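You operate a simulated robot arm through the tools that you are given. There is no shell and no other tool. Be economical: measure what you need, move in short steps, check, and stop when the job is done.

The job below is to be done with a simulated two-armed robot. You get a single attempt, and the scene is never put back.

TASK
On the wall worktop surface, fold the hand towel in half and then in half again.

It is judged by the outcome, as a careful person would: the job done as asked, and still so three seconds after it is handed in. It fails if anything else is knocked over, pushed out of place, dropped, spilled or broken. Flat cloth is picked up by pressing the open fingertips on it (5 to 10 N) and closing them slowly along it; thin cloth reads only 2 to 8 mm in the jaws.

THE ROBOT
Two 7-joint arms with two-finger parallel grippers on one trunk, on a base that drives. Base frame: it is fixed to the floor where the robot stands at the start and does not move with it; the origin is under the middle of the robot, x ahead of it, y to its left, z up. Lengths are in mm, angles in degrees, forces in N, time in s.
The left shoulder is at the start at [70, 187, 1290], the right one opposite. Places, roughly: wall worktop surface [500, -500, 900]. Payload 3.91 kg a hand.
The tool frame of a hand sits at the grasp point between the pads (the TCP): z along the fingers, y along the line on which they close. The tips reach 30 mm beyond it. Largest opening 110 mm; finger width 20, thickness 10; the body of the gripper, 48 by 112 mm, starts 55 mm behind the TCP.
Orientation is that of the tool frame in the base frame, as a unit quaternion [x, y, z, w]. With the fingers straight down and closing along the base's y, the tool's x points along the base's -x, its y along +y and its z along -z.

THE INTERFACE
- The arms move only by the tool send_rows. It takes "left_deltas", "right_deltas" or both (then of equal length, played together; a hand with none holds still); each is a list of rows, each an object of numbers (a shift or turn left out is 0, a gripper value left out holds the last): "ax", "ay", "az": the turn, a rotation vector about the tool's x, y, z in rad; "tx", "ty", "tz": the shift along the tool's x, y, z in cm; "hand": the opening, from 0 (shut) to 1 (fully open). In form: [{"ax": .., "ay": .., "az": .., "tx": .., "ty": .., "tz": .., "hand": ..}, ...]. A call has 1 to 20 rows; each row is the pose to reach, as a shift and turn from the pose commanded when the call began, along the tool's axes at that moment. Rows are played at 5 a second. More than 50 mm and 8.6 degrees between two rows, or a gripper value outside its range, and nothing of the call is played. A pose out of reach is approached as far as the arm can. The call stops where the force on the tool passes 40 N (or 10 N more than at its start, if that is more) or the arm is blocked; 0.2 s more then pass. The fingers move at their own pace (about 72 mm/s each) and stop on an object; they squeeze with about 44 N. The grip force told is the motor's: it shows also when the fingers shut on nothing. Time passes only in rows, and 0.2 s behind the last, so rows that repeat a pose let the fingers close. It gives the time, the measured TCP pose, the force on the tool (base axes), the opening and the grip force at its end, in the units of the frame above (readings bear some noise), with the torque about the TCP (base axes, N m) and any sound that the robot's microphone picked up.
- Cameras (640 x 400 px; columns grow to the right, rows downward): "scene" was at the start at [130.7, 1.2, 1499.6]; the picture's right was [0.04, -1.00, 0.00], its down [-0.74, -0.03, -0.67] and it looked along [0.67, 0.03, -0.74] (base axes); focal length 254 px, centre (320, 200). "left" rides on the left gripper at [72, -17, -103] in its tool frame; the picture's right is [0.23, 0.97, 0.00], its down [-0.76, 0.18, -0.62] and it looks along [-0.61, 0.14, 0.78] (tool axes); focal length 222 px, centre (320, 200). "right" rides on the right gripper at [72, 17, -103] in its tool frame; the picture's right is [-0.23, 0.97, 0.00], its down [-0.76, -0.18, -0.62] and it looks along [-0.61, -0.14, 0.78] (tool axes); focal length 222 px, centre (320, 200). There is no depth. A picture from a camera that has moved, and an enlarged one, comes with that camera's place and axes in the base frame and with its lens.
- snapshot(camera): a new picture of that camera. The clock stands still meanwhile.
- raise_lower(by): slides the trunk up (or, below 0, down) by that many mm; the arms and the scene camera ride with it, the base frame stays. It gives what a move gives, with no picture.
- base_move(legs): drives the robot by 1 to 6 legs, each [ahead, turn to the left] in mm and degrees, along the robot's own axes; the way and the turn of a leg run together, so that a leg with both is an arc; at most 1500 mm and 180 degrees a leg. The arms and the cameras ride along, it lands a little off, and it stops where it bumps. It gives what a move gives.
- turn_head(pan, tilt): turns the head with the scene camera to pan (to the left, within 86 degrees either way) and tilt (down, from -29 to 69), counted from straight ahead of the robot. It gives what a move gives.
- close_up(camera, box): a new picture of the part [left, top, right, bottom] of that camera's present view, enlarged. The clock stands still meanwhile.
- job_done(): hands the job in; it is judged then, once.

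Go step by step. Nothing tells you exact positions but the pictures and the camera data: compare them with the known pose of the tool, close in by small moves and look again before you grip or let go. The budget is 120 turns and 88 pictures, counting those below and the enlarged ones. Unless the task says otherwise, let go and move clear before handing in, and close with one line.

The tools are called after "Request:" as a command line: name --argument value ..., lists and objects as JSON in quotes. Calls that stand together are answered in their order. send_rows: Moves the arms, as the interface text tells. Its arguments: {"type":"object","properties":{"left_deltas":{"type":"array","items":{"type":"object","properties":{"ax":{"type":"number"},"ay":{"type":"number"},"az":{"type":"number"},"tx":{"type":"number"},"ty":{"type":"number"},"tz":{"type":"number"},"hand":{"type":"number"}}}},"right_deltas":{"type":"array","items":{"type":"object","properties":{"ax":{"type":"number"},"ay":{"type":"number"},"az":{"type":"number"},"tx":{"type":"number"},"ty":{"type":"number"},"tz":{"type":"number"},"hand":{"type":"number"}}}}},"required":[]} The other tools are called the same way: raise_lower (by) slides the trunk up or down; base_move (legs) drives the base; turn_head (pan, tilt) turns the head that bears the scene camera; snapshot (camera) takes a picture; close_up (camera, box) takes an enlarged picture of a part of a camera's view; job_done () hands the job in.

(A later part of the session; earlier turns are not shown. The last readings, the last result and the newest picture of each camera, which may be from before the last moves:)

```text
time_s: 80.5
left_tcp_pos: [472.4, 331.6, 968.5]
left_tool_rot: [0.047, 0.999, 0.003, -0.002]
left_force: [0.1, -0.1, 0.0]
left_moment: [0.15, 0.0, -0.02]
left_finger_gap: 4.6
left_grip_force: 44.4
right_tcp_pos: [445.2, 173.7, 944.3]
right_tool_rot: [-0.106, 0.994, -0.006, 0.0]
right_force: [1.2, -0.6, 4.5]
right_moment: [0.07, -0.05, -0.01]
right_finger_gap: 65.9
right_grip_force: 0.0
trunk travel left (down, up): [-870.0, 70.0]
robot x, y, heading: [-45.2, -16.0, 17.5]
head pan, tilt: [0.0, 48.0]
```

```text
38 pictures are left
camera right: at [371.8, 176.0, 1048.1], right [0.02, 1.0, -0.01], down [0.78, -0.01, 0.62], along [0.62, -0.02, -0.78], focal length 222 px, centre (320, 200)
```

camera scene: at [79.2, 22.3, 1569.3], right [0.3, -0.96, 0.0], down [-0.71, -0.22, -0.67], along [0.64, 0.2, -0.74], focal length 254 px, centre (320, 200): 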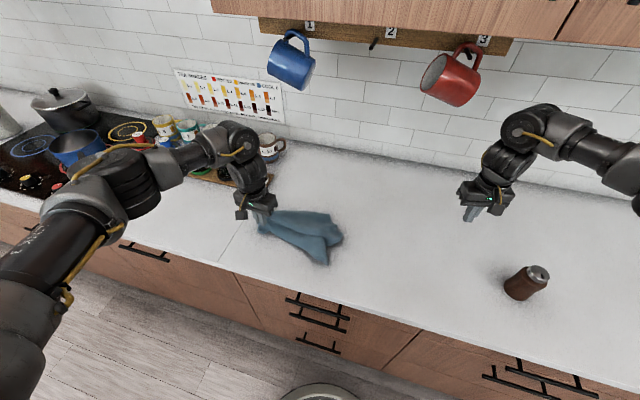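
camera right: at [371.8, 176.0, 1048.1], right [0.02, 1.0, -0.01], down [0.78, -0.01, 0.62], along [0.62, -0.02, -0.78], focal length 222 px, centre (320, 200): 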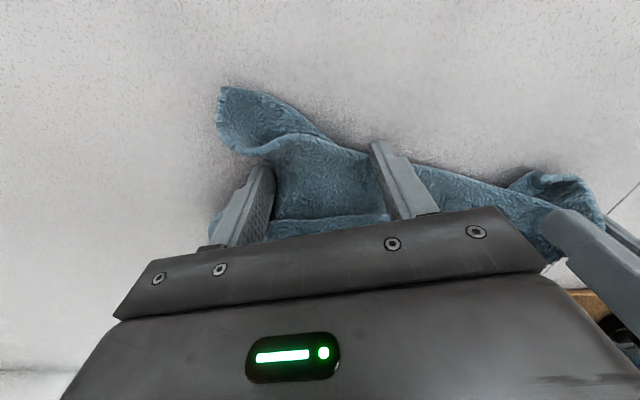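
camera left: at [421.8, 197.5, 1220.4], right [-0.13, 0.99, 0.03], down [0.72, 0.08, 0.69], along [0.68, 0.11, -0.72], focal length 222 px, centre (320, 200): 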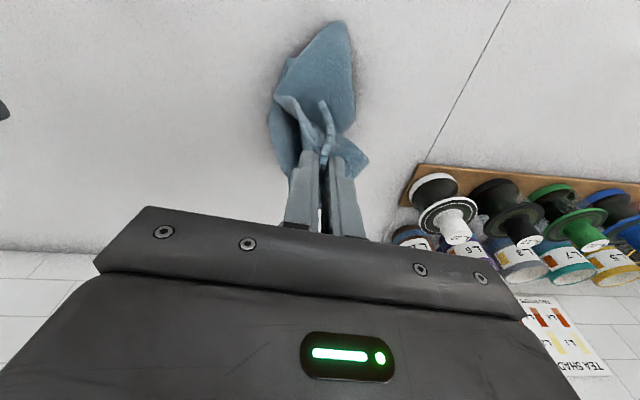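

Good contact with cloth between the fingers. I'm closing slowly with a touch more pressure.

Request:
send_rows --right_deltas '[{"tz": 0.06, "hand": 0.57}, {"tz": 0.06, "hand": 0.54}, {"tz": 0.06, "hand": 0.51}, {"tz": 0.06, "hand": 0.48}, {"tz": 0.06, "hand": 0.45}, {"tz": 0.06, "hand": 0.42}, {"tz": 0.06, "hand": 0.39}, {"tz": 0.06, "hand": 0.36}, {"tz": 0.06, "hand": 0.32}, {"tz": 0.06, "hand": 0.28}, {"tz": 0.06, "hand": 0.24}, {"tz": 0.06, "hand": 0.2}, {"tz": 0.06, "hand": 0.16}, {"tz": 0.06, "hand": 0.12}, {"tz": 0.06, "hand": 0.08}, {"tz": 0.06, "hand": 0.04}, {"tz": 0.06, "hand": 0}, {"tz": 0.06, "hand": 0}, {"tz": 0.06, "hand": 0}]'

Request:
snapshot --camera "right"

```text
time_s: 84.5
left_tcp_pos: [472.8, 330.6, 970.5]
left_tool_rot: [0.049, 0.999, 0.005, -0.001]
left_force: [-1.2, -2.6, -1.3]
left_moment: [0.01, 0.0, 0.02]
left_finger_gap: 4.5
left_grip_force: 43.9
right_tcp_pos: [445.0, 173.5, 945.1]
right_tool_rot: [-0.106, 0.994, -0.006, 0.0]
right_force: [2.1, 1.6, 17.2]
right_moment: [0.12, -0.17, -0.04]
right_finger_gap: 5.8
right_grip_force: 44.0
trunk travel left (down, up): [-870.0, 70.0]
robot x, y, heading: [-45.2, -14.2, 17.2]
head pan, tilt: [0.0, 48.0]
```

```text
37 pictures are left
camera right: at [371.3, 175.9, 1047.7], right [0.02, 1.0, -0.01], down [0.78, -0.01, 0.62], along [0.62, -0.02, -0.78], focal length 222 px, centre (320, 200)
```

right: 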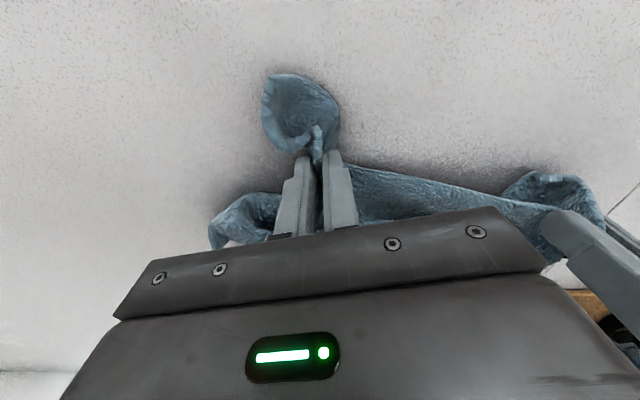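

Gripped (5.8 mm). Now I'll lift both together, staying near the robot and well away from the cabinet, spreading gently.

Request:
send_rows --left_deltas '[{"tz": -2.5, "tx": 0.4, "ty": -1}, {"tz": -5, "tx": 0.8, "ty": -2.2}, {"tz": -7.5, "tx": 1.2, "ty": -3.5}, {"tz": -10, "tx": 1.6, "ty": -4.8}, {"tz": -12.5, "tx": 2, "ty": -6.2}, {"tz": -15, "tx": 2.4, "ty": -7.6}, {"tz": -17.5, "tx": 2.8, "ty": -9}, {"tz": -20, "tx": 3.25, "ty": -9.9}, {"tz": -20, "tx": 3.25, "ty": -9.9}]' --right_deltas '[{"tz": -2.8, "tx": 0.5, "ty": -1.5}, {"tz": -5.6, "tx": 1, "ty": -3}, {"tz": -8.4, "tx": 1.5, "ty": -4.5}, {"tz": -11.2, "tx": 2, "ty": -6}, {"tz": -14, "tx": 2.5, "ty": -7.6}, {"tz": -16.8, "tx": 3, "ty": -9.2}, {"tz": -19.6, "tx": 3.5, "ty": -10.8}, {"tz": -22.4, "tx": 3.9, "ty": -11.6}, {"tz": -22.4, "tx": 3.9, "ty": -11.6}]'

Request:
snapshot --camera "scene"

Request:
snapshot --camera "left"

```text
time_s: 86.5
left_tcp_pos: [430.8, 233.5, 1170.6]
left_tool_rot: [0.051, 0.999, -0.001, 0.001]
left_force: [14.9, -33.8, -1.2]
left_moment: [-1.07, -0.47, -0.06]
left_finger_gap: 4.5
left_grip_force: 43.8
right_tcp_pos: [494.3, 71.3, 1164.2]
right_tool_rot: [-0.11, 0.994, -0.001, -0.003]
right_force: [-13.9, 33.9, 0.5]
right_moment: [1.07, 0.47, 0.29]
right_finger_gap: 6.2
right_grip_force: 44.1
right hand out of reach, approached as far as the arm can: row 3, 4, 5, 6, 7, 8, 9
trunk travel left (down, up): [-870.0, 70.0]
robot x, y, heading: [-47.1, -17.6, 17.3]
head pan, tilt: [0.0, 48.0]
```

```text
36 pictures are left
camera scene: at [80.2, 24.1, 1569.2], right [0.3, -0.96, 0.0], down [-0.71, -0.22, -0.67], along [0.64, 0.2, -0.74], focal length 254 px, centre (320, 200)
```

scene: 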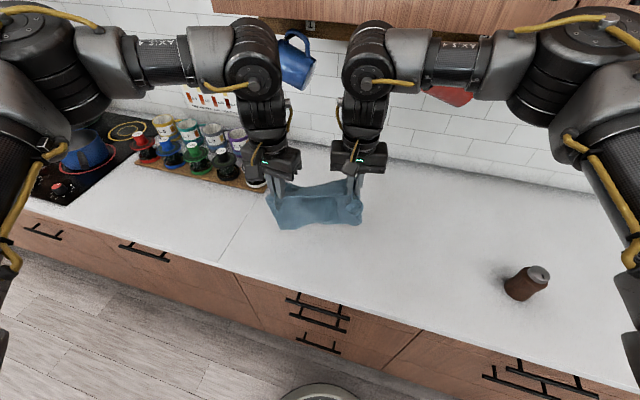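

```text
35 pictures are left
camera left: at [356.0, 223.0, 1272.9], right [-0.13, 0.99, 0.0], down [0.78, 0.1, 0.62], along [0.62, 0.08, -0.78], focal length 222 px, centre (320, 200)
```

left: 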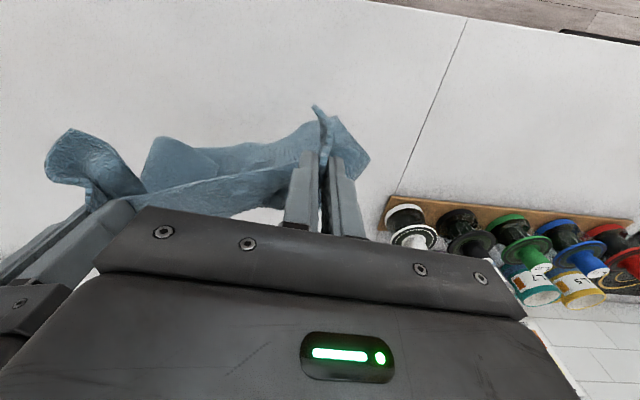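

They pull too hard on each other: the right stopped at x≈494. I'll relax the left toward it, then back the base 90 mm so the whole fold happens away from the cabinet.

Request:
send_rows --left_deltas '[{"tx": -1.5, "ty": -0.5}, {"tx": -3, "ty": -1}, {"tx": -4.5, "ty": -1.2}, {"tx": -5.8, "ty": -1.4}, {"tx": -5.8, "ty": -1.4}]'

Request:
base_move --legs '[[-90, 0]]'

Request:
send_rows --left_deltas '[{"tz": 0}, {"tz": 0}, {"tz": 0}, {"tz": 0}, {"tz": 0}]'

Request:
snapshot --camera "scene"

Request:
snapshot --camera "left"

```text
time_s: 87.7
left_tcp_pos: [486.9, 218.5, 1170.2]
left_tool_rot: [0.048, 0.999, 0.005, -0.002]
left_force: [-0.3, -0.8, 0.5]
left_moment: [0.12, -0.03, 0.02]
left_finger_gap: 4.6
left_grip_force: 44.5
right_tcp_pos: [495.3, 67.9, 1164.4]
right_tool_rot: [-0.108, 0.994, -0.006, -0.002]
right_force: [-0.2, 0.9, -1.4]
right_moment: [-0.01, 0.02, -0.03]
right_finger_gap: 5.5
right_grip_force: 44.1
trunk travel left (down, up): [-870.0, 70.0]
robot x, y, heading: [-50.7, -13.0, 17.4]
head pan, tilt: [0.0, 48.0]
```

```text
time_s: 88.8
left_tcp_pos: [414.6, 197.0, 1164.4]
left_tool_rot: [0.046, 0.999, 0.002, -0.008]
left_force: [0.4, 0.0, 0.7]
left_moment: [0.09, -0.04, 0.02]
left_finger_gap: 4.6
left_grip_force: 43.7
right_tcp_pos: [422.7, 47.8, 1159.1]
right_tool_rot: [-0.107, 0.994, -0.008, -0.007]
right_force: [-1.1, 0.1, -0.4]
right_moment: [0.0, -0.02, -0.08]
right_finger_gap: 5.8
right_grip_force: 44.5
trunk travel left (down, up): [-870.0, 70.0]
robot x, y, heading: [-129.6, -37.7, 17.0]
head pan, tilt: [0.0, 48.0]
```

```text
time_s: 90.0
left_tcp_pos: [402.2, 191.9, 1170.6]
left_tool_rot: [0.047, 0.999, 0.004, -0.001]
left_force: [0.8, 0.0, -0.9]
left_moment: [0.09, 0.03, 0.03]
left_finger_gap: 4.6
left_grip_force: 44.2
right_tcp_pos: [410.4, 41.7, 1164.8]
right_tool_rot: [-0.108, 0.994, -0.006, 0.0]
right_force: [-0.2, -0.5, -0.3]
right_moment: [-0.01, 0.05, -0.01]
right_finger_gap: 5.7
right_grip_force: 43.9
trunk travel left (down, up): [-870.0, 70.0]
robot x, y, heading: [-127.5, -40.8, 17.0]
head pan, tilt: [0.0, 48.0]
```

```text
34 pictures are left
camera scene: at [-2.4, -4.4, 1569.2], right [0.29, -0.96, 0.0], down [-0.71, -0.22, -0.67], along [0.64, 0.2, -0.74], focal length 254 px, centre (320, 200)
```

scene: 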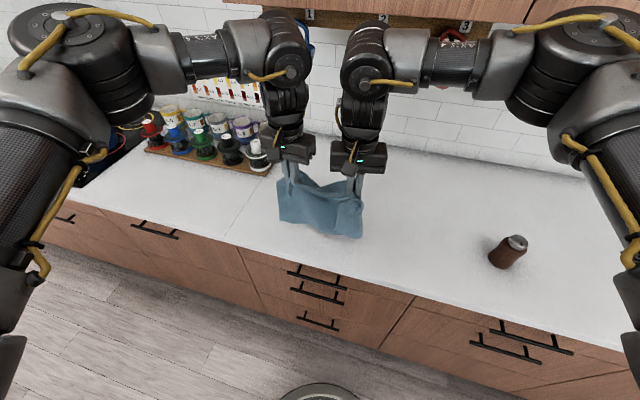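

```text
33 pictures are left
camera left: at [328.2, 180.5, 1272.6], right [-0.14, 0.99, 0.01], down [0.78, 0.1, 0.62], along [0.61, 0.09, -0.78], focal length 222 px, centre (320, 200)
```

left: 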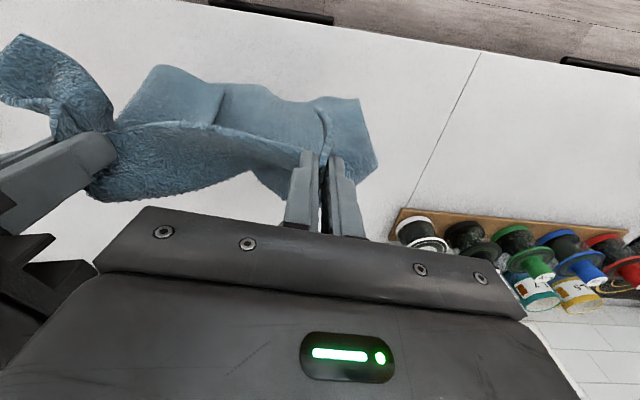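

Request:
close_up --camera "scene" --box '[240, 140, 400, 240]'

Request:
snapshot --camera "right"

```text
4.00 times, centred on (320, 190) of scene
camera zoom: at [-2.4, -4.4, 1569.2], right [0.29, -0.96, 0.0], down [-0.71, -0.22, -0.67], along [0.64, 0.2, -0.74], focal length 1017 px, centre (320, 240)
```

zoom: 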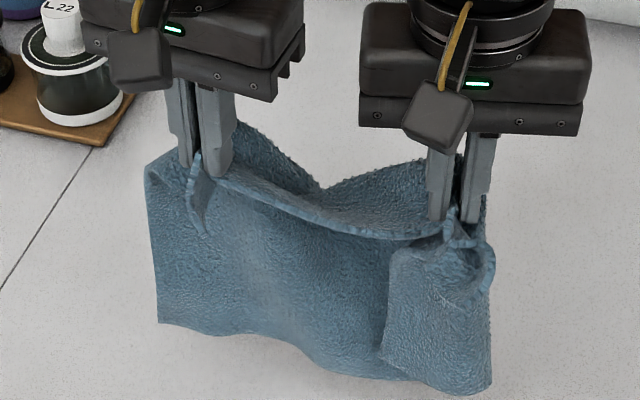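

```text
31 pictures are left
camera right: at [337.1, 44.2, 1267.8], right [0.01, 1.0, -0.01], down [0.78, 0.0, 0.62], along [0.62, -0.02, -0.78], focal length 222 px, centre (320, 200)
```

right: 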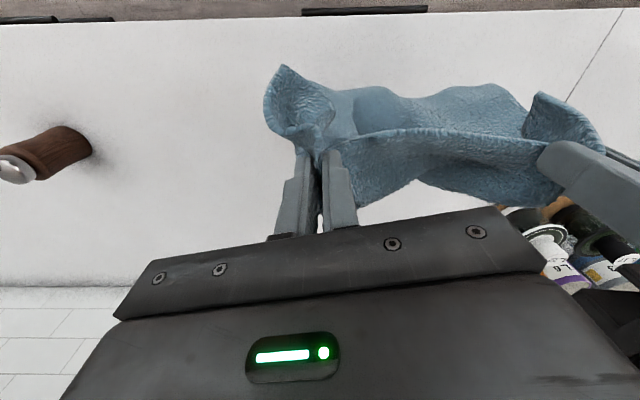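

The towel hangs as a single sheet from a ridge between the grips, its body on the robot side and a short flap on the wall side. Lowering it and moving forward will lay it flat, so I'm doing that now at a safe distance from the cabinet.

Request:
send_rows --left_deltas '[{"tz": 4}, {"tz": 7.5}, {"tx": -2.5, "ty": 0.24, "tz": 7.8}, {"tx": -5.5, "ty": 0.53, "tz": 8.5}, {"tx": -8, "ty": 0.77, "tz": 9.6}, {"tx": -10.3, "ty": 0.99, "tz": 11.2}, {"tx": -12.2, "ty": 1.17, "tz": 13.2}, {"tx": -14, "ty": 1.35, "tz": 15.5}, {"tx": -15.2, "ty": 1.47, "tz": 18}, {"tx": -16, "ty": 1.55, "tz": 20.5}, {"tx": -16.6, "ty": 1.6, "tz": 21.8}, {"tx": -16.6, "ty": 1.6, "tz": 21.8}]' --right_deltas '[{"tz": 4}, {"tz": 7.5}, {"tx": -2.44, "ty": -0.54, "tz": 7.8}, {"tx": -5.4, "ty": -1.18, "tz": 8.5}, {"tx": -7.8, "ty": -1.72, "tz": 9.6}, {"tx": -10.1, "ty": -2.2, "tz": 11.2}, {"tx": -11.9, "ty": -2.6, "tz": 13.2}, {"tx": -13.7, "ty": -3, "tz": 15.3}, {"tx": -14.9, "ty": -3.27, "tz": 17.8}, {"tx": -15.6, "ty": -3.44, "tz": 20.2}, {"tx": -16.2, "ty": -3.57, "tz": 21.3}, {"tx": -16.2, "ty": -3.57, "tz": 21.3}]'

Request:
snapshot --camera "scene"

```text
time_s: 92.6
left_tcp_pos: [492.0, 188.1, 988.3]
left_tool_rot: [0.047, 0.999, 0.005, -0.002]
left_force: [3.1, -6.9, -0.8]
left_moment: [-0.23, -0.08, 0.02]
left_finger_gap: 4.8
left_grip_force: 43.7
left hand out of reach, approached as far as the arm can: row 7, 8, 9, 10, 11, 12
right_tcp_pos: [558.9, 40.7, 965.5]
right_tool_rot: [-0.109, 0.994, -0.005, -0.001]
right_force: [-2.7, 5.7, 1.3]
right_moment: [0.26, 0.1, 0.0]
right_finger_gap: 5.7
right_grip_force: 43.9
right hand out of reach, approached as far as the arm can: row 10, 11, 12
trunk travel left (down, up): [-870.0, 70.0]
robot x, y, heading: [-128.0, -41.5, 17.2]
head pan, tilt: [0.0, 48.0]
```

```text
30 pictures are left
camera scene: at [-3.2, -5.7, 1569.3], right [0.29, -0.96, 0.0], down [-0.71, -0.22, -0.67], along [0.64, 0.2, -0.74], focal length 254 px, centre (320, 200)
```

scene: 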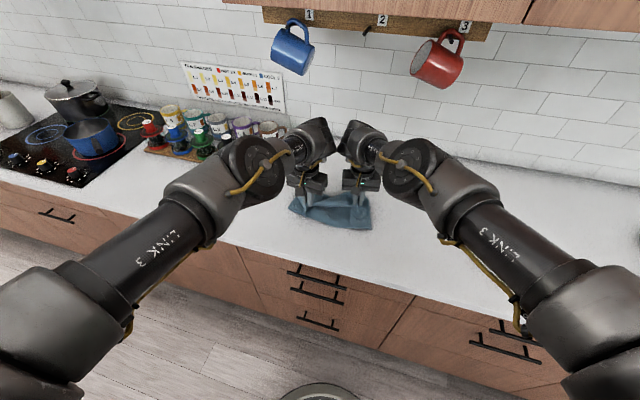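

Request:
close_up --camera "scene" --box '[250, 150, 410, 250]'

```text
4.00 times, centred on (330, 200) of scene
camera zoom: at [-3.2, -5.7, 1569.3], right [0.29, -0.96, 0.0], down [-0.71, -0.22, -0.67], along [0.64, 0.2, -0.74], focal length 1017 px, centre (280, 200)
```

zoom: 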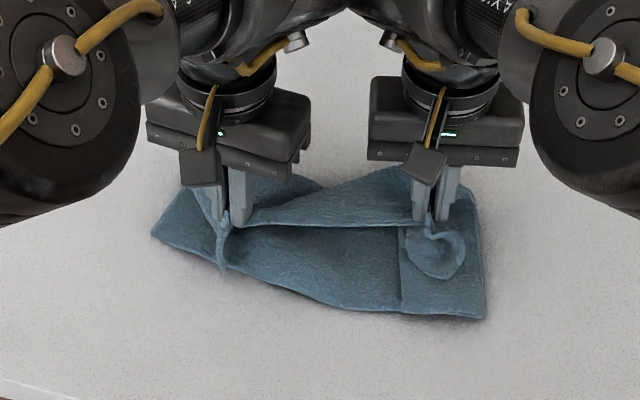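

The free edge now lies at x≈490, while the hands are only just past it. Driving forward a bit will draw the sheet out flat before I release.

Request:
base_move --legs '[[110, 0]]'

Request:
snapshot --camera "scene"

```text
time_s: 93.8
left_tcp_pos: [597.5, 219.0, 991.1]
left_tool_rot: [0.047, 0.999, 0.006, 0.001]
left_force: [1.4, -2.3, 0.1]
left_moment: [-0.16, 0.01, 0.02]
left_finger_gap: 4.7
left_grip_force: 43.9
right_tcp_pos: [666.2, 72.3, 969.3]
right_tool_rot: [-0.107, 0.994, -0.005, 0.002]
right_force: [-0.3, 3.5, 1.2]
right_moment: [0.09, 0.09, -0.04]
right_finger_gap: 5.6
right_grip_force: 43.6
trunk travel left (down, up): [-870.0, 70.0]
robot x, y, heading: [-21.6, -9.0, 16.7]
head pan, tilt: [0.0, 48.0]
```

```text
28 pictures are left
camera scene: at [106.4, 28.7, 1568.9], right [0.29, -0.96, 0.0], down [-0.71, -0.22, -0.67], along [0.64, 0.2, -0.74], focal length 254 px, centre (320, 200)
```

scene: 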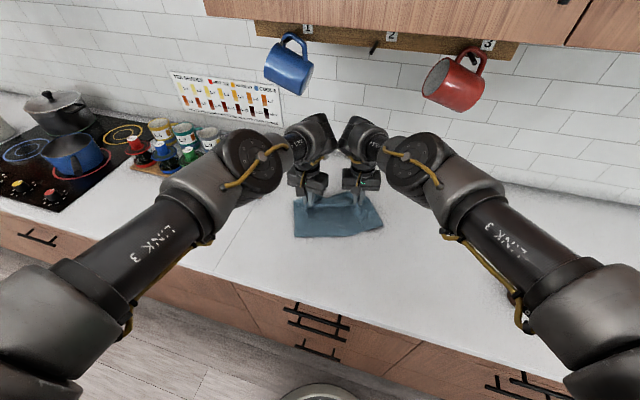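

The sheet is laid out behind the hands. I'll lower, release, lift and move aside to see.

Request:
send_rows --left_deltas '[{"tz": 2}, {"tz": 3.8}, {"tz": 3.8, "hand": 0.3}, {"tz": 3.8, "hand": 0.5}, {"tz": 1, "hand": 0.5}, {"tz": -3}, {"tz": -6, "tx": 2}, {"tz": -7, "tx": 5, "ty": 2}, {"tz": -7, "tx": 8, "ty": 5}, {"tz": -7, "tx": 11, "ty": 8}, {"tz": -7, "tx": 13, "ty": 12}, {"tz": -7, "tx": 13, "ty": 15}]' --right_deltas '[{"tz": 1}, {"tz": 2.1}, {"tz": 2.1, "hand": 0.3}, {"tz": 2.1, "hand": 0.5}, {"tz": 0, "hand": 0.5}, {"tz": -4}, {"tz": -7, "tx": 2}, {"tz": -8, "tx": 5, "ty": -3}, {"tz": -8, "tx": 8, "ty": -7}, {"tz": -8, "tx": 10, "ty": -11}, {"tz": -8, "tx": 10, "ty": -15}, {"tz": -8, "tx": 10, "ty": -19}]'

Request:
snapshot --camera "scene"

Request:
close_up --camera "scene" --box '[250, 160, 410, 260]'

```text
time_s: 96.4
left_tcp_pos: [480.1, 378.8, 1065.9]
left_tool_rot: [0.048, 0.999, 0.006, 0.002]
left_force: [0.8, -0.7, -0.5]
left_moment: [0.03, -0.01, -0.01]
left_finger_gap: 54.9
left_grip_force: 0.1
left hand out of reach, approached as far as the arm can: row 2, 3, 4
right_tcp_pos: [604.8, -134.0, 1053.4]
right_tool_rot: [-0.108, 0.994, -0.004, 0.003]
right_force: [-0.1, -0.5, 0.2]
right_moment: [0.0, 0.0, 0.05]
right_finger_gap: 54.8
right_grip_force: 0.1
right hand out of reach, approached as far as the arm can: row 2
trunk travel left (down, up): [-870.0, 70.0]
robot x, y, heading: [-21.3, -7.0, 16.9]
head pan, tilt: [0.0, 48.0]
```

```text
27 pictures are left
camera scene: at [104.3, 26.6, 1569.4], right [0.29, -0.96, 0.0], down [-0.71, -0.22, -0.67], along [0.64, 0.2, -0.74], focal length 254 px, centre (320, 200)
```

scene: 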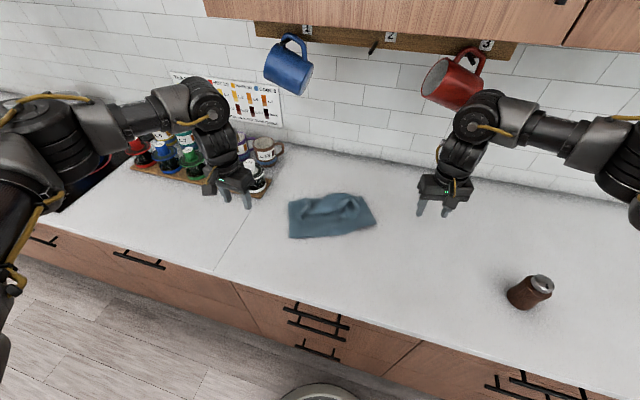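

```text
4.00 times, centred on (330, 210) of scene
camera zoom: at [104.3, 26.6, 1569.4], right [0.29, -0.96, 0.0], down [-0.71, -0.22, -0.67], along [0.64, 0.2, -0.74], focal length 1017 px, centre (280, 160)
```

zoom: 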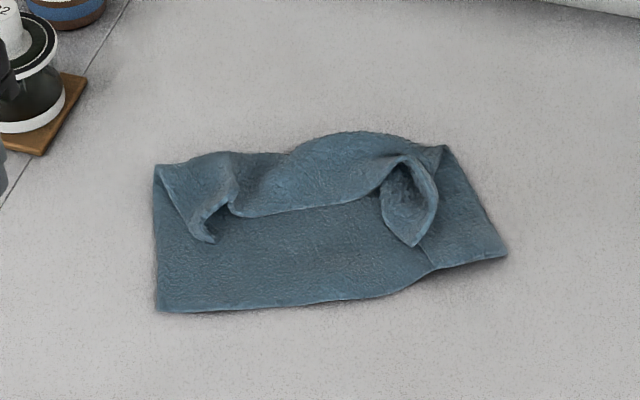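

Good result: the towel is lying nearly flat, turned about 24°, with the held edge already lying over on top of it. First I'll straighten the right end: the left hand presses near the left corner while the right grips the near-right corner to pull.

Request:
send_rows --left_deltas '[{"tx": -1, "ty": -2, "hand": 0}, {"tx": -2, "ty": -4.5}, {"tx": -3, "ty": -7}, {"tx": -4, "ty": -9.5}, {"tx": -5, "ty": -12}, {"tx": -6.1, "ty": -13.4, "tz": 2}, {"tx": -6.1, "ty": -13.4, "tz": 5}, {"tx": -6.1, "ty": -13.4, "tz": 8}, {"tx": -6.1, "ty": -13.4, "tz": 10}, {"tx": -6.1, "ty": -13.4, "tz": 10.6}]' --right_deltas '[{"tx": -1, "ty": 3, "az": -0.05, "hand": 0.45}, {"tx": -2, "ty": 6.5, "az": -0.1}, {"tx": -3, "ty": 10, "az": -0.15}, {"tx": -4, "ty": 13.5, "az": -0.15}, {"tx": -4.85, "ty": 16.9, "az": -0.15}, {"tx": -4.85, "ty": 16.9, "tz": 2, "az": -0.15}, {"tx": -4.85, "ty": 16.9, "tz": 4.5, "az": -0.15}, {"tx": -4.85, "ty": 16.9, "tz": 7, "az": -0.15}, {"tx": -4.85, "ty": 16.9, "tz": 8.5, "az": -0.15}, {"tx": -4.85, "ty": 16.9, "tz": 8.5, "az": -0.15}]'

Request:
snapshot --camera "right"

Request:
snapshot --camera "scene"

```text
time_s: 98.6
left_tcp_pos: [529.9, 238.3, 957.0]
left_tool_rot: [0.047, 0.999, 0.006, 0.001]
left_force: [0.2, -0.4, -0.7]
left_moment: [0.0, -0.01, -0.05]
left_finger_gap: 0.0
left_grip_force: 37.8
right_tcp_pos: [618.8, 42.3, 964.0]
right_tool_rot: [-0.181, 0.984, -0.005, 0.003]
right_force: [0.4, -0.4, -0.5]
right_moment: [-0.02, -0.01, 0.0]
right_finger_gap: 49.5
right_grip_force: 0.1
trunk travel left (down, up): [-870.0, 70.0]
robot x, y, heading: [-18.5, -7.5, 16.7]
head pan, tilt: [0.0, 48.0]
```

```text
25 pictures are left
camera right: at [545.8, 32.2, 1067.8], right [-0.14, 0.99, -0.01], down [0.77, 0.11, 0.63], along [0.62, 0.08, -0.78], focal length 222 px, centre (320, 200)
```

right: 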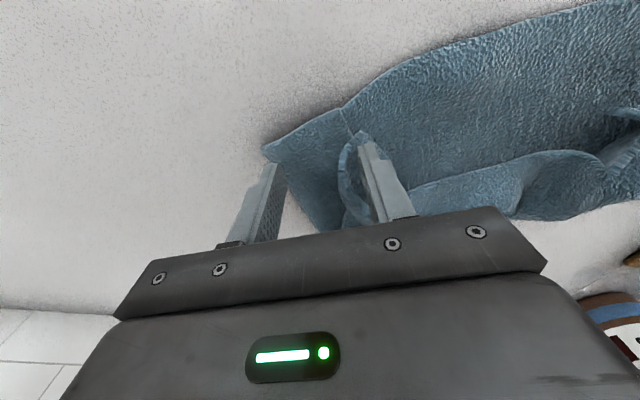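

```text
24 pictures are left
camera scene: at [104.2, 28.6, 1569.3], right [0.29, -0.96, 0.0], down [-0.71, -0.22, -0.67], along [0.64, 0.2, -0.74], focal length 254 px, centre (320, 200)
```

scene: 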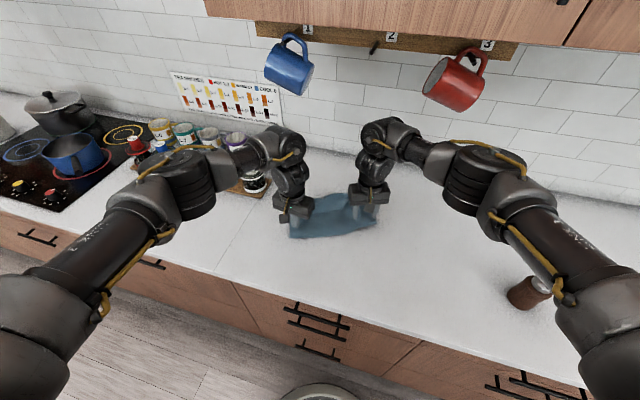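

The near-right corner is at (627, 0) and the hand is well placed. I'll press both hands down.

Request:
send_rows --left_deltas '[{"tz": 0.5}, {"tz": 1}, {"tz": 1.3}, {"tz": 1.4}, {"tz": 1.4}]' --right_deltas '[{"tx": 0.3, "ty": -0.5, "tz": 0.5, "hand": 0.36}, {"tx": 0.5, "ty": -0.9, "tz": 1}, {"tx": 0.5, "ty": -0.9, "tz": 1.6}, {"tx": 0.5, "ty": -0.9, "tz": 2}, {"tx": 0.5, "ty": -0.9, "tz": 2}]'

```text
time_s: 99.8
left_tcp_pos: [528.2, 240.2, 943.4]
left_tool_rot: [0.048, 0.999, 0.006, 0.003]
left_force: [1.4, -0.1, 5.9]
left_moment: [0.0, -0.06, 0.03]
left_finger_gap: 0.0
left_grip_force: 37.7
right_tcp_pos: [616.6, 31.1, 946.8]
right_tool_rot: [-0.182, 0.983, -0.004, 0.004]
right_force: [5.1, 1.7, 17.4]
right_moment: [0.4, -0.11, -0.09]
right_finger_gap: 39.2
right_grip_force: 0.1
trunk travel left (down, up): [-870.0, 70.0]
robot x, y, heading: [-20.0, -11.5, 16.8]
head pan, tilt: [0.0, 48.0]
```

Request:
send_rows --left_deltas '[{"tz": 0.05}, {"tz": 0.05}, {"tz": 0.05}, {"tz": 0.05}, {"tz": 0.05}, {"tz": 0.05}, {"tz": 0.05}, {"tz": 0.05}, {"tz": 0.05}, {"tz": 0.05}, {"tz": 0.05}, {"tz": 0.05}, {"tz": 0.05}, {"tz": 0.05}]' --right_deltas '[{"hand": 0.33}, {"hand": 0.3}, {"hand": 0.27}, {"hand": 0.24}, {"hand": 0.21}, {"hand": 0.18}, {"hand": 0.15}, {"hand": 0.12}, {"hand": 0.09}, {"hand": 0.06}, {"hand": 0.03}, {"hand": 0}, {"hand": 0}, {"hand": 0}]'

Request:
snapshot --camera "right"

```text
time_s: 102.8
left_tcp_pos: [527.5, 240.2, 944.3]
left_tool_rot: [0.048, 0.999, 0.006, 0.004]
left_force: [1.9, -2.3, 6.2]
left_moment: [-0.12, -0.07, 0.01]
left_finger_gap: 0.0
left_grip_force: 37.7
right_tcp_pos: [614.3, 31.0, 947.0]
right_tool_rot: [-0.181, 0.983, -0.005, 0.003]
right_force: [-3.8, 5.7, 20.2]
right_moment: [0.23, 0.02, 0.04]
right_finger_gap: 0.2
right_grip_force: 37.5
trunk travel left (down, up): [-870.0, 70.0]
robot x, y, heading: [-20.0, -8.7, 17.2]
head pan, tilt: [0.0, 48.0]
```

```text
23 pictures are left
camera right: at [540.7, 21.4, 1049.8], right [-0.14, 0.99, -0.01], down [0.77, 0.11, 0.63], along [0.62, 0.08, -0.78], focal length 222 px, centre (320, 200)
```

right: 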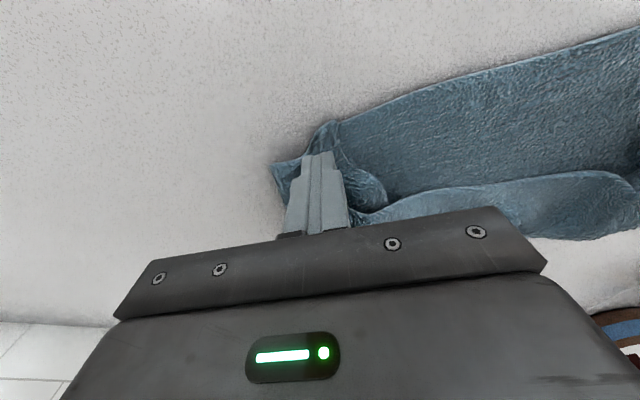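

Not pinched, but it's pressed firmly; I'll drag the end outward by friction instead.

Request:
send_rows --left_deltas '[{"tz": 0.06}, {"tz": 0.06}, {"tz": 0.06}, {"tz": 0.06}, {"tz": 0.06}, {"tz": -2}, {"tz": -5}]' --right_deltas '[{"ty": -1}, {"ty": -2}, {"ty": -3}, {"ty": -4}, {"ty": -4.5}, {"ty": -4.5, "tz": -3}, {"ty": -9, "tz": -5}]'

Request:
close_up --camera "scene" --box '[250, 160, 410, 260]'

```text
time_s: 104.4
left_tcp_pos: [529.7, 235.5, 992.8]
left_tool_rot: [0.046, 0.999, 0.008, 0.001]
left_force: [-0.9, -0.2, 0.4]
left_moment: [0.04, -0.02, 0.0]
left_finger_gap: 0.0
left_grip_force: 38.3
right_tcp_pos: [649.9, -56.7, 997.0]
right_tool_rot: [-0.181, 0.983, -0.004, 0.003]
right_force: [0.0, 0.5, 0.8]
right_moment: [0.03, -0.02, 0.0]
right_finger_gap: 0.2
right_grip_force: 37.8
trunk travel left (down, up): [-870.0, 70.0]
robot x, y, heading: [-18.7, -10.3, 16.9]
head pan, tilt: [0.0, 48.0]
```

```text
4.00 times, centred on (330, 210) of scene
camera zoom: at [103.4, 23.5, 1569.2], right [0.29, -0.96, 0.0], down [-0.71, -0.21, -0.67], along [0.64, 0.2, -0.74], focal length 1017 px, centre (280, 160)
```

zoom: 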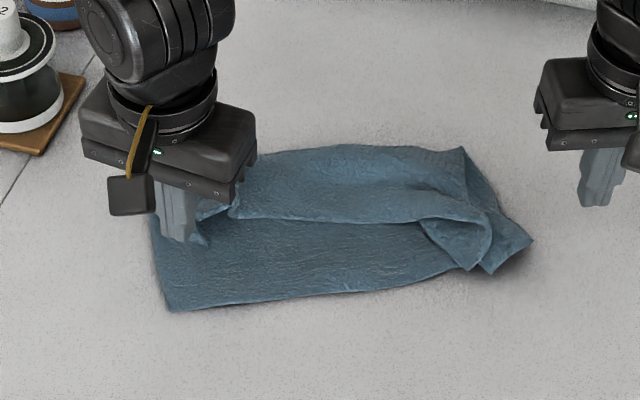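

The drag worked: the sheet is nearly full width, with the top flap lying across it. Next I'll grip that flap's two ends and draw it toward the near edge; I'm positioning both hands above them.

Request:
send_rows --left_deltas '[{"tx": -1, "tz": -1, "ty": -0.5, "hand": 0.6}, {"tx": -2.5, "tz": -1, "ty": -1}, {"tx": -3, "tz": 0.5, "ty": -1.5}, {"tx": -3, "tz": 1.5, "ty": -1.5}, {"tx": -3, "tz": 1.5, "ty": -1.5}]' --right_deltas '[{"ty": 2, "tz": -1, "hand": 0.6}, {"ty": 5, "tz": -1}, {"ty": 8, "tz": -1}, {"ty": 10, "tx": -0.5, "tz": 0.5}, {"ty": 10, "tx": -0.5, "tz": 1.5}]'

Request:
snapshot --camera "left"

Request:
snapshot --camera "right"

```text
time_s: 105.6
left_tcp_pos: [559.6, 222.6, 978.5]
left_tool_rot: [0.047, 0.999, 0.006, 0.002]
left_force: [0.3, -0.4, -0.5]
left_moment: [0.04, 0.01, -0.01]
left_finger_gap: 65.7
left_grip_force: 0.1
right_tcp_pos: [619.9, 44.6, 984.0]
right_tool_rot: [-0.181, 0.983, -0.005, 0.002]
right_force: [0.7, 0.1, 0.3]
right_moment: [0.02, -0.03, -0.02]
right_finger_gap: 66.2
right_grip_force: 0.0
trunk travel left (down, up): [-870.0, 70.0]
robot x, y, heading: [-21.2, -4.3, 17.1]
head pan, tilt: [0.0, 48.0]
```

```text
21 pictures are left
camera left: at [483.9, 210.6, 1079.6], right [-0.13, 0.99, 0.01], down [0.77, 0.1, 0.63], along [0.62, 0.09, -0.78], focal length 222 px, centre (320, 200)
```

left: 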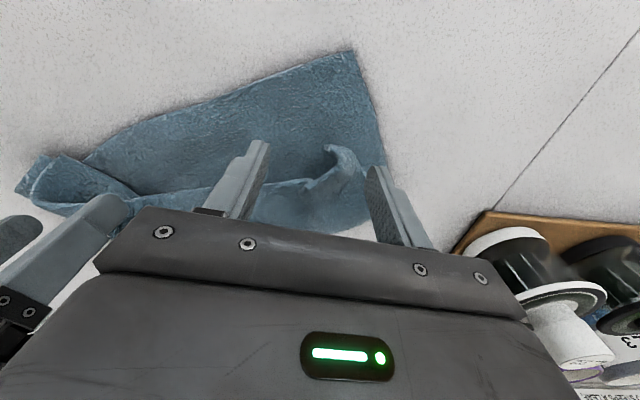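

```text
20 pictures are left
camera right: at [545.8, 33.8, 1086.1], right [-0.14, 0.99, -0.01], down [0.77, 0.11, 0.63], along [0.62, 0.08, -0.78], focal length 222 px, centre (320, 200)
```

right: 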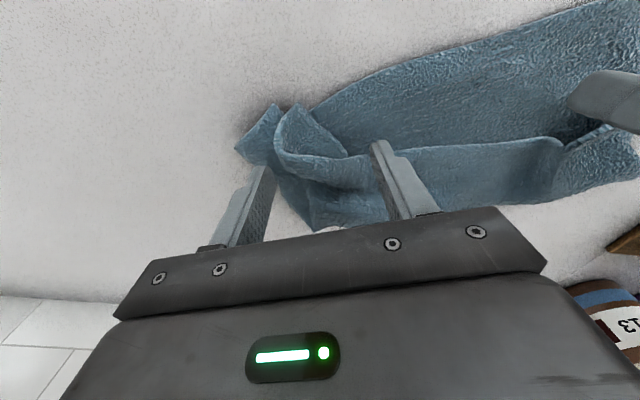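

On the left, the flap's corner stands up right between the fingers; on the right, the flap lies under the hand. I'll lower both lightly and close.

Request:
send_rows --left_deltas '[{"ty": 0.8, "tz": 1}, {"ty": 0.8, "tz": 2}, {"ty": 0.8, "tz": 2.8}, {"ty": 0.8, "tz": 2.9, "hand": 0.54}, {"ty": 0.8, "tz": 2.9, "hand": 0.48}, {"ty": 0.8, "tz": 2.9, "hand": 0.42}, {"ty": 0.8, "tz": 2.9, "hand": 0.36}, {"ty": 0.8, "tz": 2.9, "hand": 0.3}, {"ty": 0.8, "tz": 2.9, "hand": 0.25}, {"ty": 0.8, "tz": 2.9, "hand": 0.2}, {"ty": 0.8, "tz": 2.9, "hand": 0.15}, {"ty": 0.8, "tz": 2.9, "hand": 0.1}, {"ty": 0.8, "tz": 2.9, "hand": 0.05}, {"ty": 0.8, "tz": 2.9, "hand": 0}, {"ty": 0.8, "tz": 2.9, "hand": 0}, {"ty": 0.8, "tz": 2.9, "hand": 0}]' --right_deltas '[{"tz": 1}, {"tz": 2.5}, {"tz": 3.4}, {"tz": 3.6, "hand": 0.54}, {"tz": 3.6, "hand": 0.48}, {"tz": 3.6, "hand": 0.42}, {"tz": 3.6, "hand": 0.36}, {"tz": 3.6, "hand": 0.3}, {"tz": 3.6, "hand": 0.25}, {"tz": 3.6, "hand": 0.2}, {"tz": 3.6, "hand": 0.15}, {"tz": 3.6, "hand": 0.1}, {"tz": 3.6, "hand": 0.05}, {"tz": 3.6, "hand": 0}, {"tz": 3.6, "hand": 0}, {"tz": 3.6, "hand": 0}]'

Request:
snapshot --camera "right"

```text
time_s: 109.0
left_tcp_pos: [557.3, 229.2, 948.3]
left_tool_rot: [0.047, 0.999, 0.006, 0.001]
left_force: [0.0, -0.4, -0.1]
left_moment: [0.06, 0.02, 0.02]
left_finger_gap: 4.1
left_grip_force: 43.9
right_tcp_pos: [617.1, 41.4, 945.4]
right_tool_rot: [-0.182, 0.983, -0.005, 0.003]
right_force: [-0.5, -1.7, 10.4]
right_moment: [-0.19, 0.01, 0.01]
right_finger_gap: 4.9
right_grip_force: 43.2
trunk travel left (down, up): [-870.0, 70.0]
robot x, y, heading: [-20.3, -7.3, 17.2]
head pan, tilt: [0.0, 48.0]
```

```text
19 pictures are left
camera right: at [544.0, 31.6, 1048.7], right [-0.14, 0.99, -0.01], down [0.77, 0.11, 0.63], along [0.62, 0.08, -0.78], focal length 222 px, centre (320, 200)
```

right: 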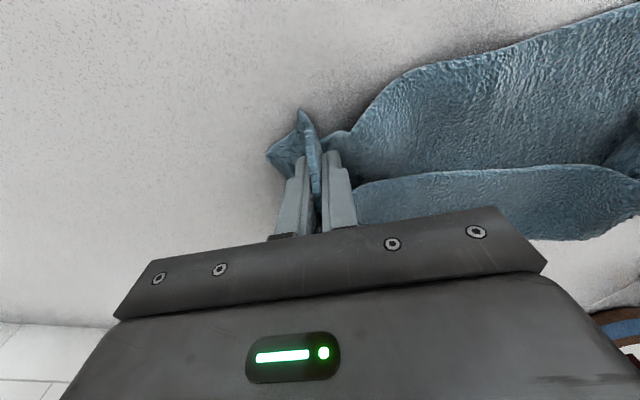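

Both hold cloth (4.1 and 4.9 mm). The right end is already at about the right depth, so I'll lift both slightly, draw the left end back some 50 mm to the near edge, and look.

Request:
send_rows --left_deltas '[{"tz": -1.5}, {"tz": -3}, {"tz": -3.5, "tx": 1.3, "ty": -1}, {"tz": -3, "tx": 2.7, "ty": -2}, {"tz": -2, "tx": 4, "ty": -2.9}, {"tz": -2, "tx": 4, "ty": -2.9}]' --right_deltas '[{"tz": -1}, {"tz": -2}, {"tz": -2}, {"tz": -2}, {"tz": -2}, {"tz": -2}]'

Request:
close_up --camera "scene" --box '[250, 160, 410, 260]'

Request:
snapshot --camera "left"

```text
time_s: 110.4
left_tcp_pos: [515.7, 206.5, 968.7]
left_tool_rot: [0.047, 0.999, 0.006, 0.002]
left_force: [0.3, 0.1, -0.3]
left_moment: [0.04, 0.0, 0.04]
left_finger_gap: 4.0
left_grip_force: 44.2
right_tcp_pos: [617.4, 41.4, 965.2]
right_tool_rot: [-0.181, 0.983, -0.005, 0.002]
right_force: [0.6, 0.0, -0.2]
right_moment: [-0.04, -0.04, 0.05]
right_finger_gap: 4.4
right_grip_force: 44.2
trunk travel left (down, up): [-870.0, 70.0]
robot x, y, heading: [-19.3, -6.8, 17.0]
head pan, tilt: [0.0, 48.0]
```

```text
4.00 times, centred on (330, 210) of scene
camera zoom: at [104.5, 28.4, 1569.3], right [0.29, -0.96, 0.0], down [-0.71, -0.22, -0.67], along [0.64, 0.2, -0.74], focal length 1017 px, centre (280, 160)
```

zoom: 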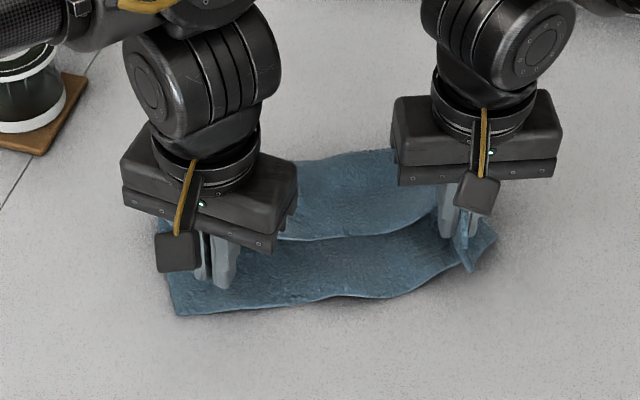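

```text
17 pictures are left
camera left: at [442.1, 194.3, 1071.6], right [-0.13, 0.99, 0.01], down [0.77, 0.1, 0.63], along [0.62, 0.09, -0.78], focal length 222 px, centre (320, 200)
```

left: 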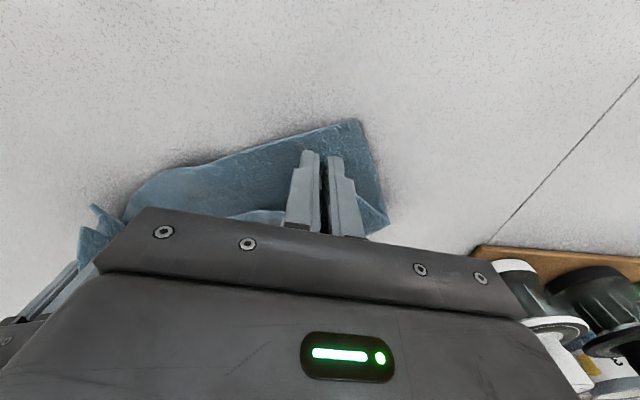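

The flap edge sags between the hands, so I'll spread the hands apart along the edge and pull slightly nearer.

Request:
send_rows --left_deltas '[{"tx": 1, "ty": 0.7}, {"tx": 2, "ty": 1.5}, {"tx": 2, "ty": 1.5}]' --right_deltas '[{"tx": 0.35, "ty": -1.3}, {"tx": 0.7, "ty": -2.6}, {"tx": 0.7, "ty": -2.6}]'

Request:
close_up --camera "scene" --box '[250, 160, 410, 260]'

```text
time_s: 111.2
left_tcp_pos: [497.9, 222.0, 968.7]
left_tool_rot: [0.048, 0.999, 0.006, 0.001]
left_force: [0.3, -0.6, 0.0]
left_moment: [0.03, 0.02, 0.02]
left_finger_gap: 4.2
left_grip_force: 44.2
right_tcp_pos: [622.8, 16.3, 963.9]
right_tool_rot: [-0.181, 0.983, -0.005, 0.003]
right_force: [0.1, 0.3, 1.0]
right_moment: [-0.06, -0.04, 0.05]
right_finger_gap: 4.7
right_grip_force: 44.1
trunk travel left (down, up): [-870.0, 70.0]
robot x, y, heading: [-22.2, -9.3, 16.9]
head pan, tilt: [0.0, 48.0]
```

```text
4.00 times, centred on (330, 210) of scene
camera zoom: at [104.6, 28.5, 1569.3], right [0.29, -0.96, 0.0], down [-0.71, -0.22, -0.67], along [0.64, 0.2, -0.74], focal length 1017 px, centre (280, 160)
```

zoom: 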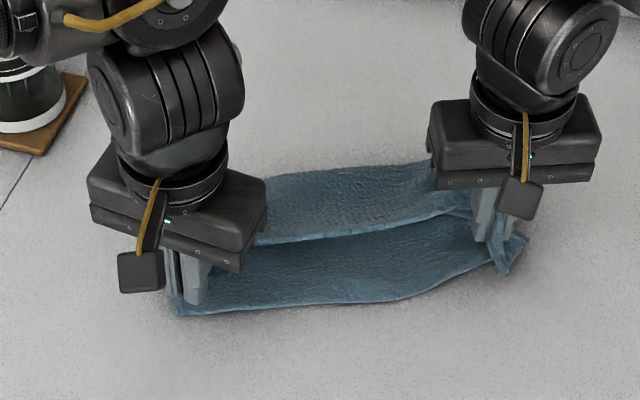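

Request:
send_rows --left_deltas '[{"tx": 1.4, "ty": -0.4}, {"tx": 2.8, "ty": -0.8}, {"tx": 4.1, "ty": -1.1}, {"tx": 4.1, "ty": -1.1}]' --right_deltas '[{"tx": 1.3, "ty": -0.7}, {"tx": 2.6, "ty": -1.4}, {"tx": 3.8, "ty": -2}, {"tx": 3.8, "ty": -2}]'

Request:
close_up --camera "scene" --box '[250, 160, 410, 260]'

```text
time_s: 112.2
left_tcp_pos: [456.3, 215.0, 967.5]
left_tool_rot: [0.047, 0.999, 0.004, 0.002]
left_force: [2.0, -2.2, -0.3]
left_moment: [0.06, -0.01, -0.02]
left_finger_gap: 3.9
left_grip_force: 44.1
right_tcp_pos: [592.0, -16.8, 965.0]
right_tool_rot: [-0.182, 0.983, -0.005, 0.002]
right_force: [-1.2, 2.1, -0.8]
right_moment: [-0.1, -0.06, 0.08]
right_finger_gap: 4.5
right_grip_force: 44.3
trunk travel left (down, up): [-870.0, 70.0]
robot x, y, heading: [-22.1, -9.5, 17.5]
head pan, tilt: [0.0, 48.0]
```

```text
4.00 times, centred on (330, 210) of scene
camera zoom: at [104.6, 28.5, 1569.3], right [0.29, -0.96, 0.0], down [-0.71, -0.22, -0.67], along [0.64, 0.2, -0.74], focal length 1017 px, centre (280, 160)
```

zoom: 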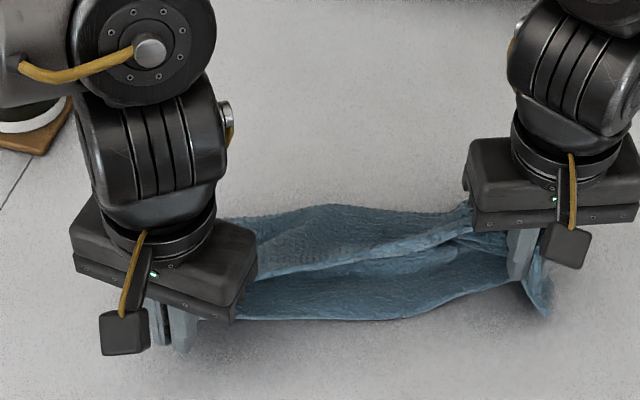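

The flap edge is now nearly over the near edge and lightly taut. One more small pull, then I'll lower, release and look.

Request:
send_rows --left_deltas '[{"tx": 0.9, "ty": -0.6}, {"tx": 1.7, "ty": -1.15}, {"tx": 1.7, "ty": -1.15, "tz": 1}, {"tx": 1.7, "ty": -1.15, "tz": 2}, {"tx": 1.7, "ty": -1.15, "tz": 2, "hand": 0.2}, {"tx": 1.7, "ty": -1.15, "tz": 2, "hand": 0.4}, {"tx": 1.7, "ty": -1.15, "tz": 0, "hand": 0.4}, {"tx": 1.7, "ty": -1.15, "tz": -4}, {"tx": 1.7, "ty": 1.5, "tz": -6}, {"tx": 1.7, "ty": 5.5, "tz": -6}, {"tx": 1.7, "ty": 9.5, "tz": -6}, {"tx": 1.7, "ty": 13, "tz": -6}]' --right_deltas '[{"tx": 1, "ty": -0.2}, {"tx": 1.9, "ty": -0.3}, {"tx": 1.9, "ty": -0.3, "tz": 1}, {"tx": 1.9, "ty": -0.3, "tz": 1.8}, {"tx": 1.9, "ty": -0.3, "tz": 1.8, "hand": 0.2}, {"tx": 1.9, "ty": -0.3, "tz": 1.8, "hand": 0.4}, {"tx": 1.9, "ty": -0.3, "tz": 0, "hand": 0.4}, {"tx": 1.9, "ty": -0.3, "tz": -4}, {"tx": 1.9, "ty": -2, "tz": -6}, {"tx": 1.9, "ty": -5, "tz": -6}, {"tx": 1.9, "ty": -8, "tz": -6}, {"tx": 1.9, "ty": -8, "tz": -6}]'

Request:
close_up --camera "scene" --box '[230, 150, 430, 275]'

```text
time_s: 114.8
left_tcp_pos: [448.1, 346.8, 1024.9]
left_tool_rot: [0.047, 0.999, 0.005, 0.002]
left_force: [-0.2, 0.3, -0.9]
left_moment: [-0.03, -0.01, 0.03]
left_finger_gap: 44.0
left_grip_force: 0.1
right_tcp_pos: [602.6, -95.5, 1028.6]
right_tool_rot: [-0.181, 0.983, -0.006, 0.002]
right_force: [-0.7, -0.3, -0.3]
right_moment: [-0.02, 0.0, -0.04]
right_finger_gap: 43.9
right_grip_force: 0.1
trunk travel left (down, up): [-870.0, 70.0]
robot x, y, heading: [-22.0, -10.9, 17.0]
head pan, tilt: [0.0, 48.0]
```

```text
3.20 times, centred on (330, 212) of scene
camera zoom: at [104.1, 31.0, 1569.3], right [0.29, -0.96, 0.0], down [-0.71, -0.22, -0.67], along [0.64, 0.19, -0.74], focal length 814 px, centre (288, 160)
```

zoom: 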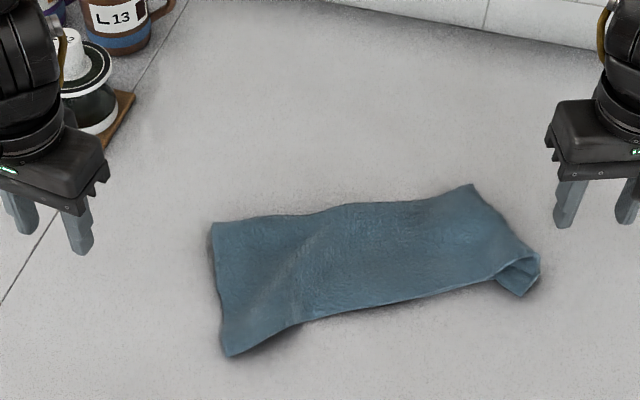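

The first fold is clean: a neat half-folded rectangle. For the second fold I'll turn the left hand to close along the short side and grip the middle of the left end.

Request:
send_rows --left_deltas '[{"tx": -0.7, "ty": -1.5, "az": 0.13, "hand": 0.6}, {"tx": -1.5, "ty": -3, "az": 0.26}, {"tx": -2.3, "ty": -4.5, "az": 0.39}, {"tx": -3.1, "ty": -6, "az": 0.52}, {"tx": -4, "ty": -8, "az": 0.65}, {"tx": -5, "ty": -10, "az": 0.78}, {"tx": -6, "ty": -12, "az": 0.91}, {"tx": -6.95, "ty": -13.8, "az": 1.03}, {"tx": -6.95, "ty": -13.8, "az": 1.03, "tz": 3}, {"tx": -6.95, "ty": -13.8, "az": 1.03, "tz": 5.5}, {"tx": -6.95, "ty": -13.8, "az": 1.03, "tz": 5.5}]'

Request:
snapshot --camera "left"

```text
time_s: 117.2
left_tcp_pos: [507.4, 198.5, 972.5]
left_tool_rot: [0.533, 0.846, 0.006, -0.001]
left_force: [-0.3, -0.2, 0.2]
left_moment: [0.0, 0.02, 0.04]
left_finger_gap: 65.9
left_grip_force: 0.0
right_tcp_pos: [602.3, -97.5, 1027.5]
right_tool_rot: [-0.182, 0.983, -0.005, 0.003]
right_force: [0.0, -0.4, 0.4]
right_moment: [0.02, 0.0, -0.01]
right_finger_gap: 44.0
right_grip_force: 0.1
trunk travel left (down, up): [-870.0, 70.0]
robot x, y, heading: [-22.1, -5.0, 16.8]
head pan, tilt: [0.0, 48.0]
```

```text
13 pictures are left
camera left: at [460.4, 255.1, 1074.5], right [0.78, 0.62, 0.01], down [0.49, -0.62, 0.62], along [0.39, -0.48, -0.79], focal length 222 px, centre (320, 200)
```

left: 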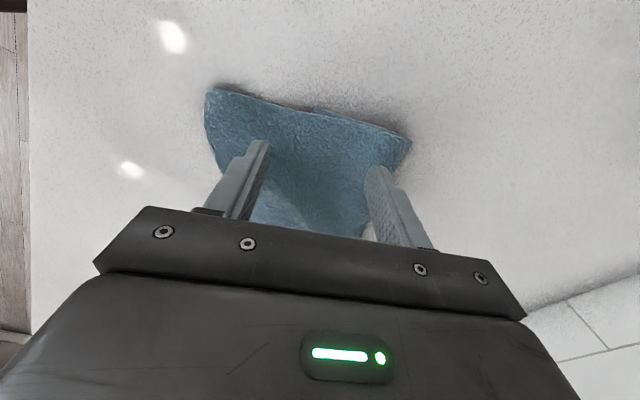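

The left end's edge middle is at about (490, 216). I'll move out 16 mm, then press down.

Request:
send_rows --left_deltas '[{"tx": 0.8, "ty": -0.2}, {"tx": 1.6, "ty": -0.3}, {"tx": 1.6, "ty": -0.3, "tz": 1}, {"tx": 1.6, "ty": -0.3, "tz": 2}, {"tx": 1.6, "ty": -0.3, "tz": 2.5}, {"tx": 1.6, "ty": -0.3, "tz": 2.7}, {"tx": 1.6, "ty": -0.3, "tz": 2.7}]'

```text
time_s: 118.8
left_tcp_pos: [497.6, 214.2, 946.4]
left_tool_rot: [0.533, 0.846, 0.006, -0.002]
left_force: [0.0, 1.2, 3.6]
left_moment: [0.06, -0.15, 0.04]
left_finger_gap: 65.9
left_grip_force: 0.1
right_tcp_pos: [603.1, -97.4, 1027.3]
right_tool_rot: [-0.181, 0.984, -0.005, 0.003]
right_force: [0.3, 0.4, -0.8]
right_moment: [0.02, -0.06, 0.0]
right_finger_gap: 44.0
right_grip_force: 0.1
trunk travel left (down, up): [-870.0, 70.0]
robot x, y, heading: [-17.5, -10.8, 16.9]
head pan, tilt: [0.0, 48.0]
```

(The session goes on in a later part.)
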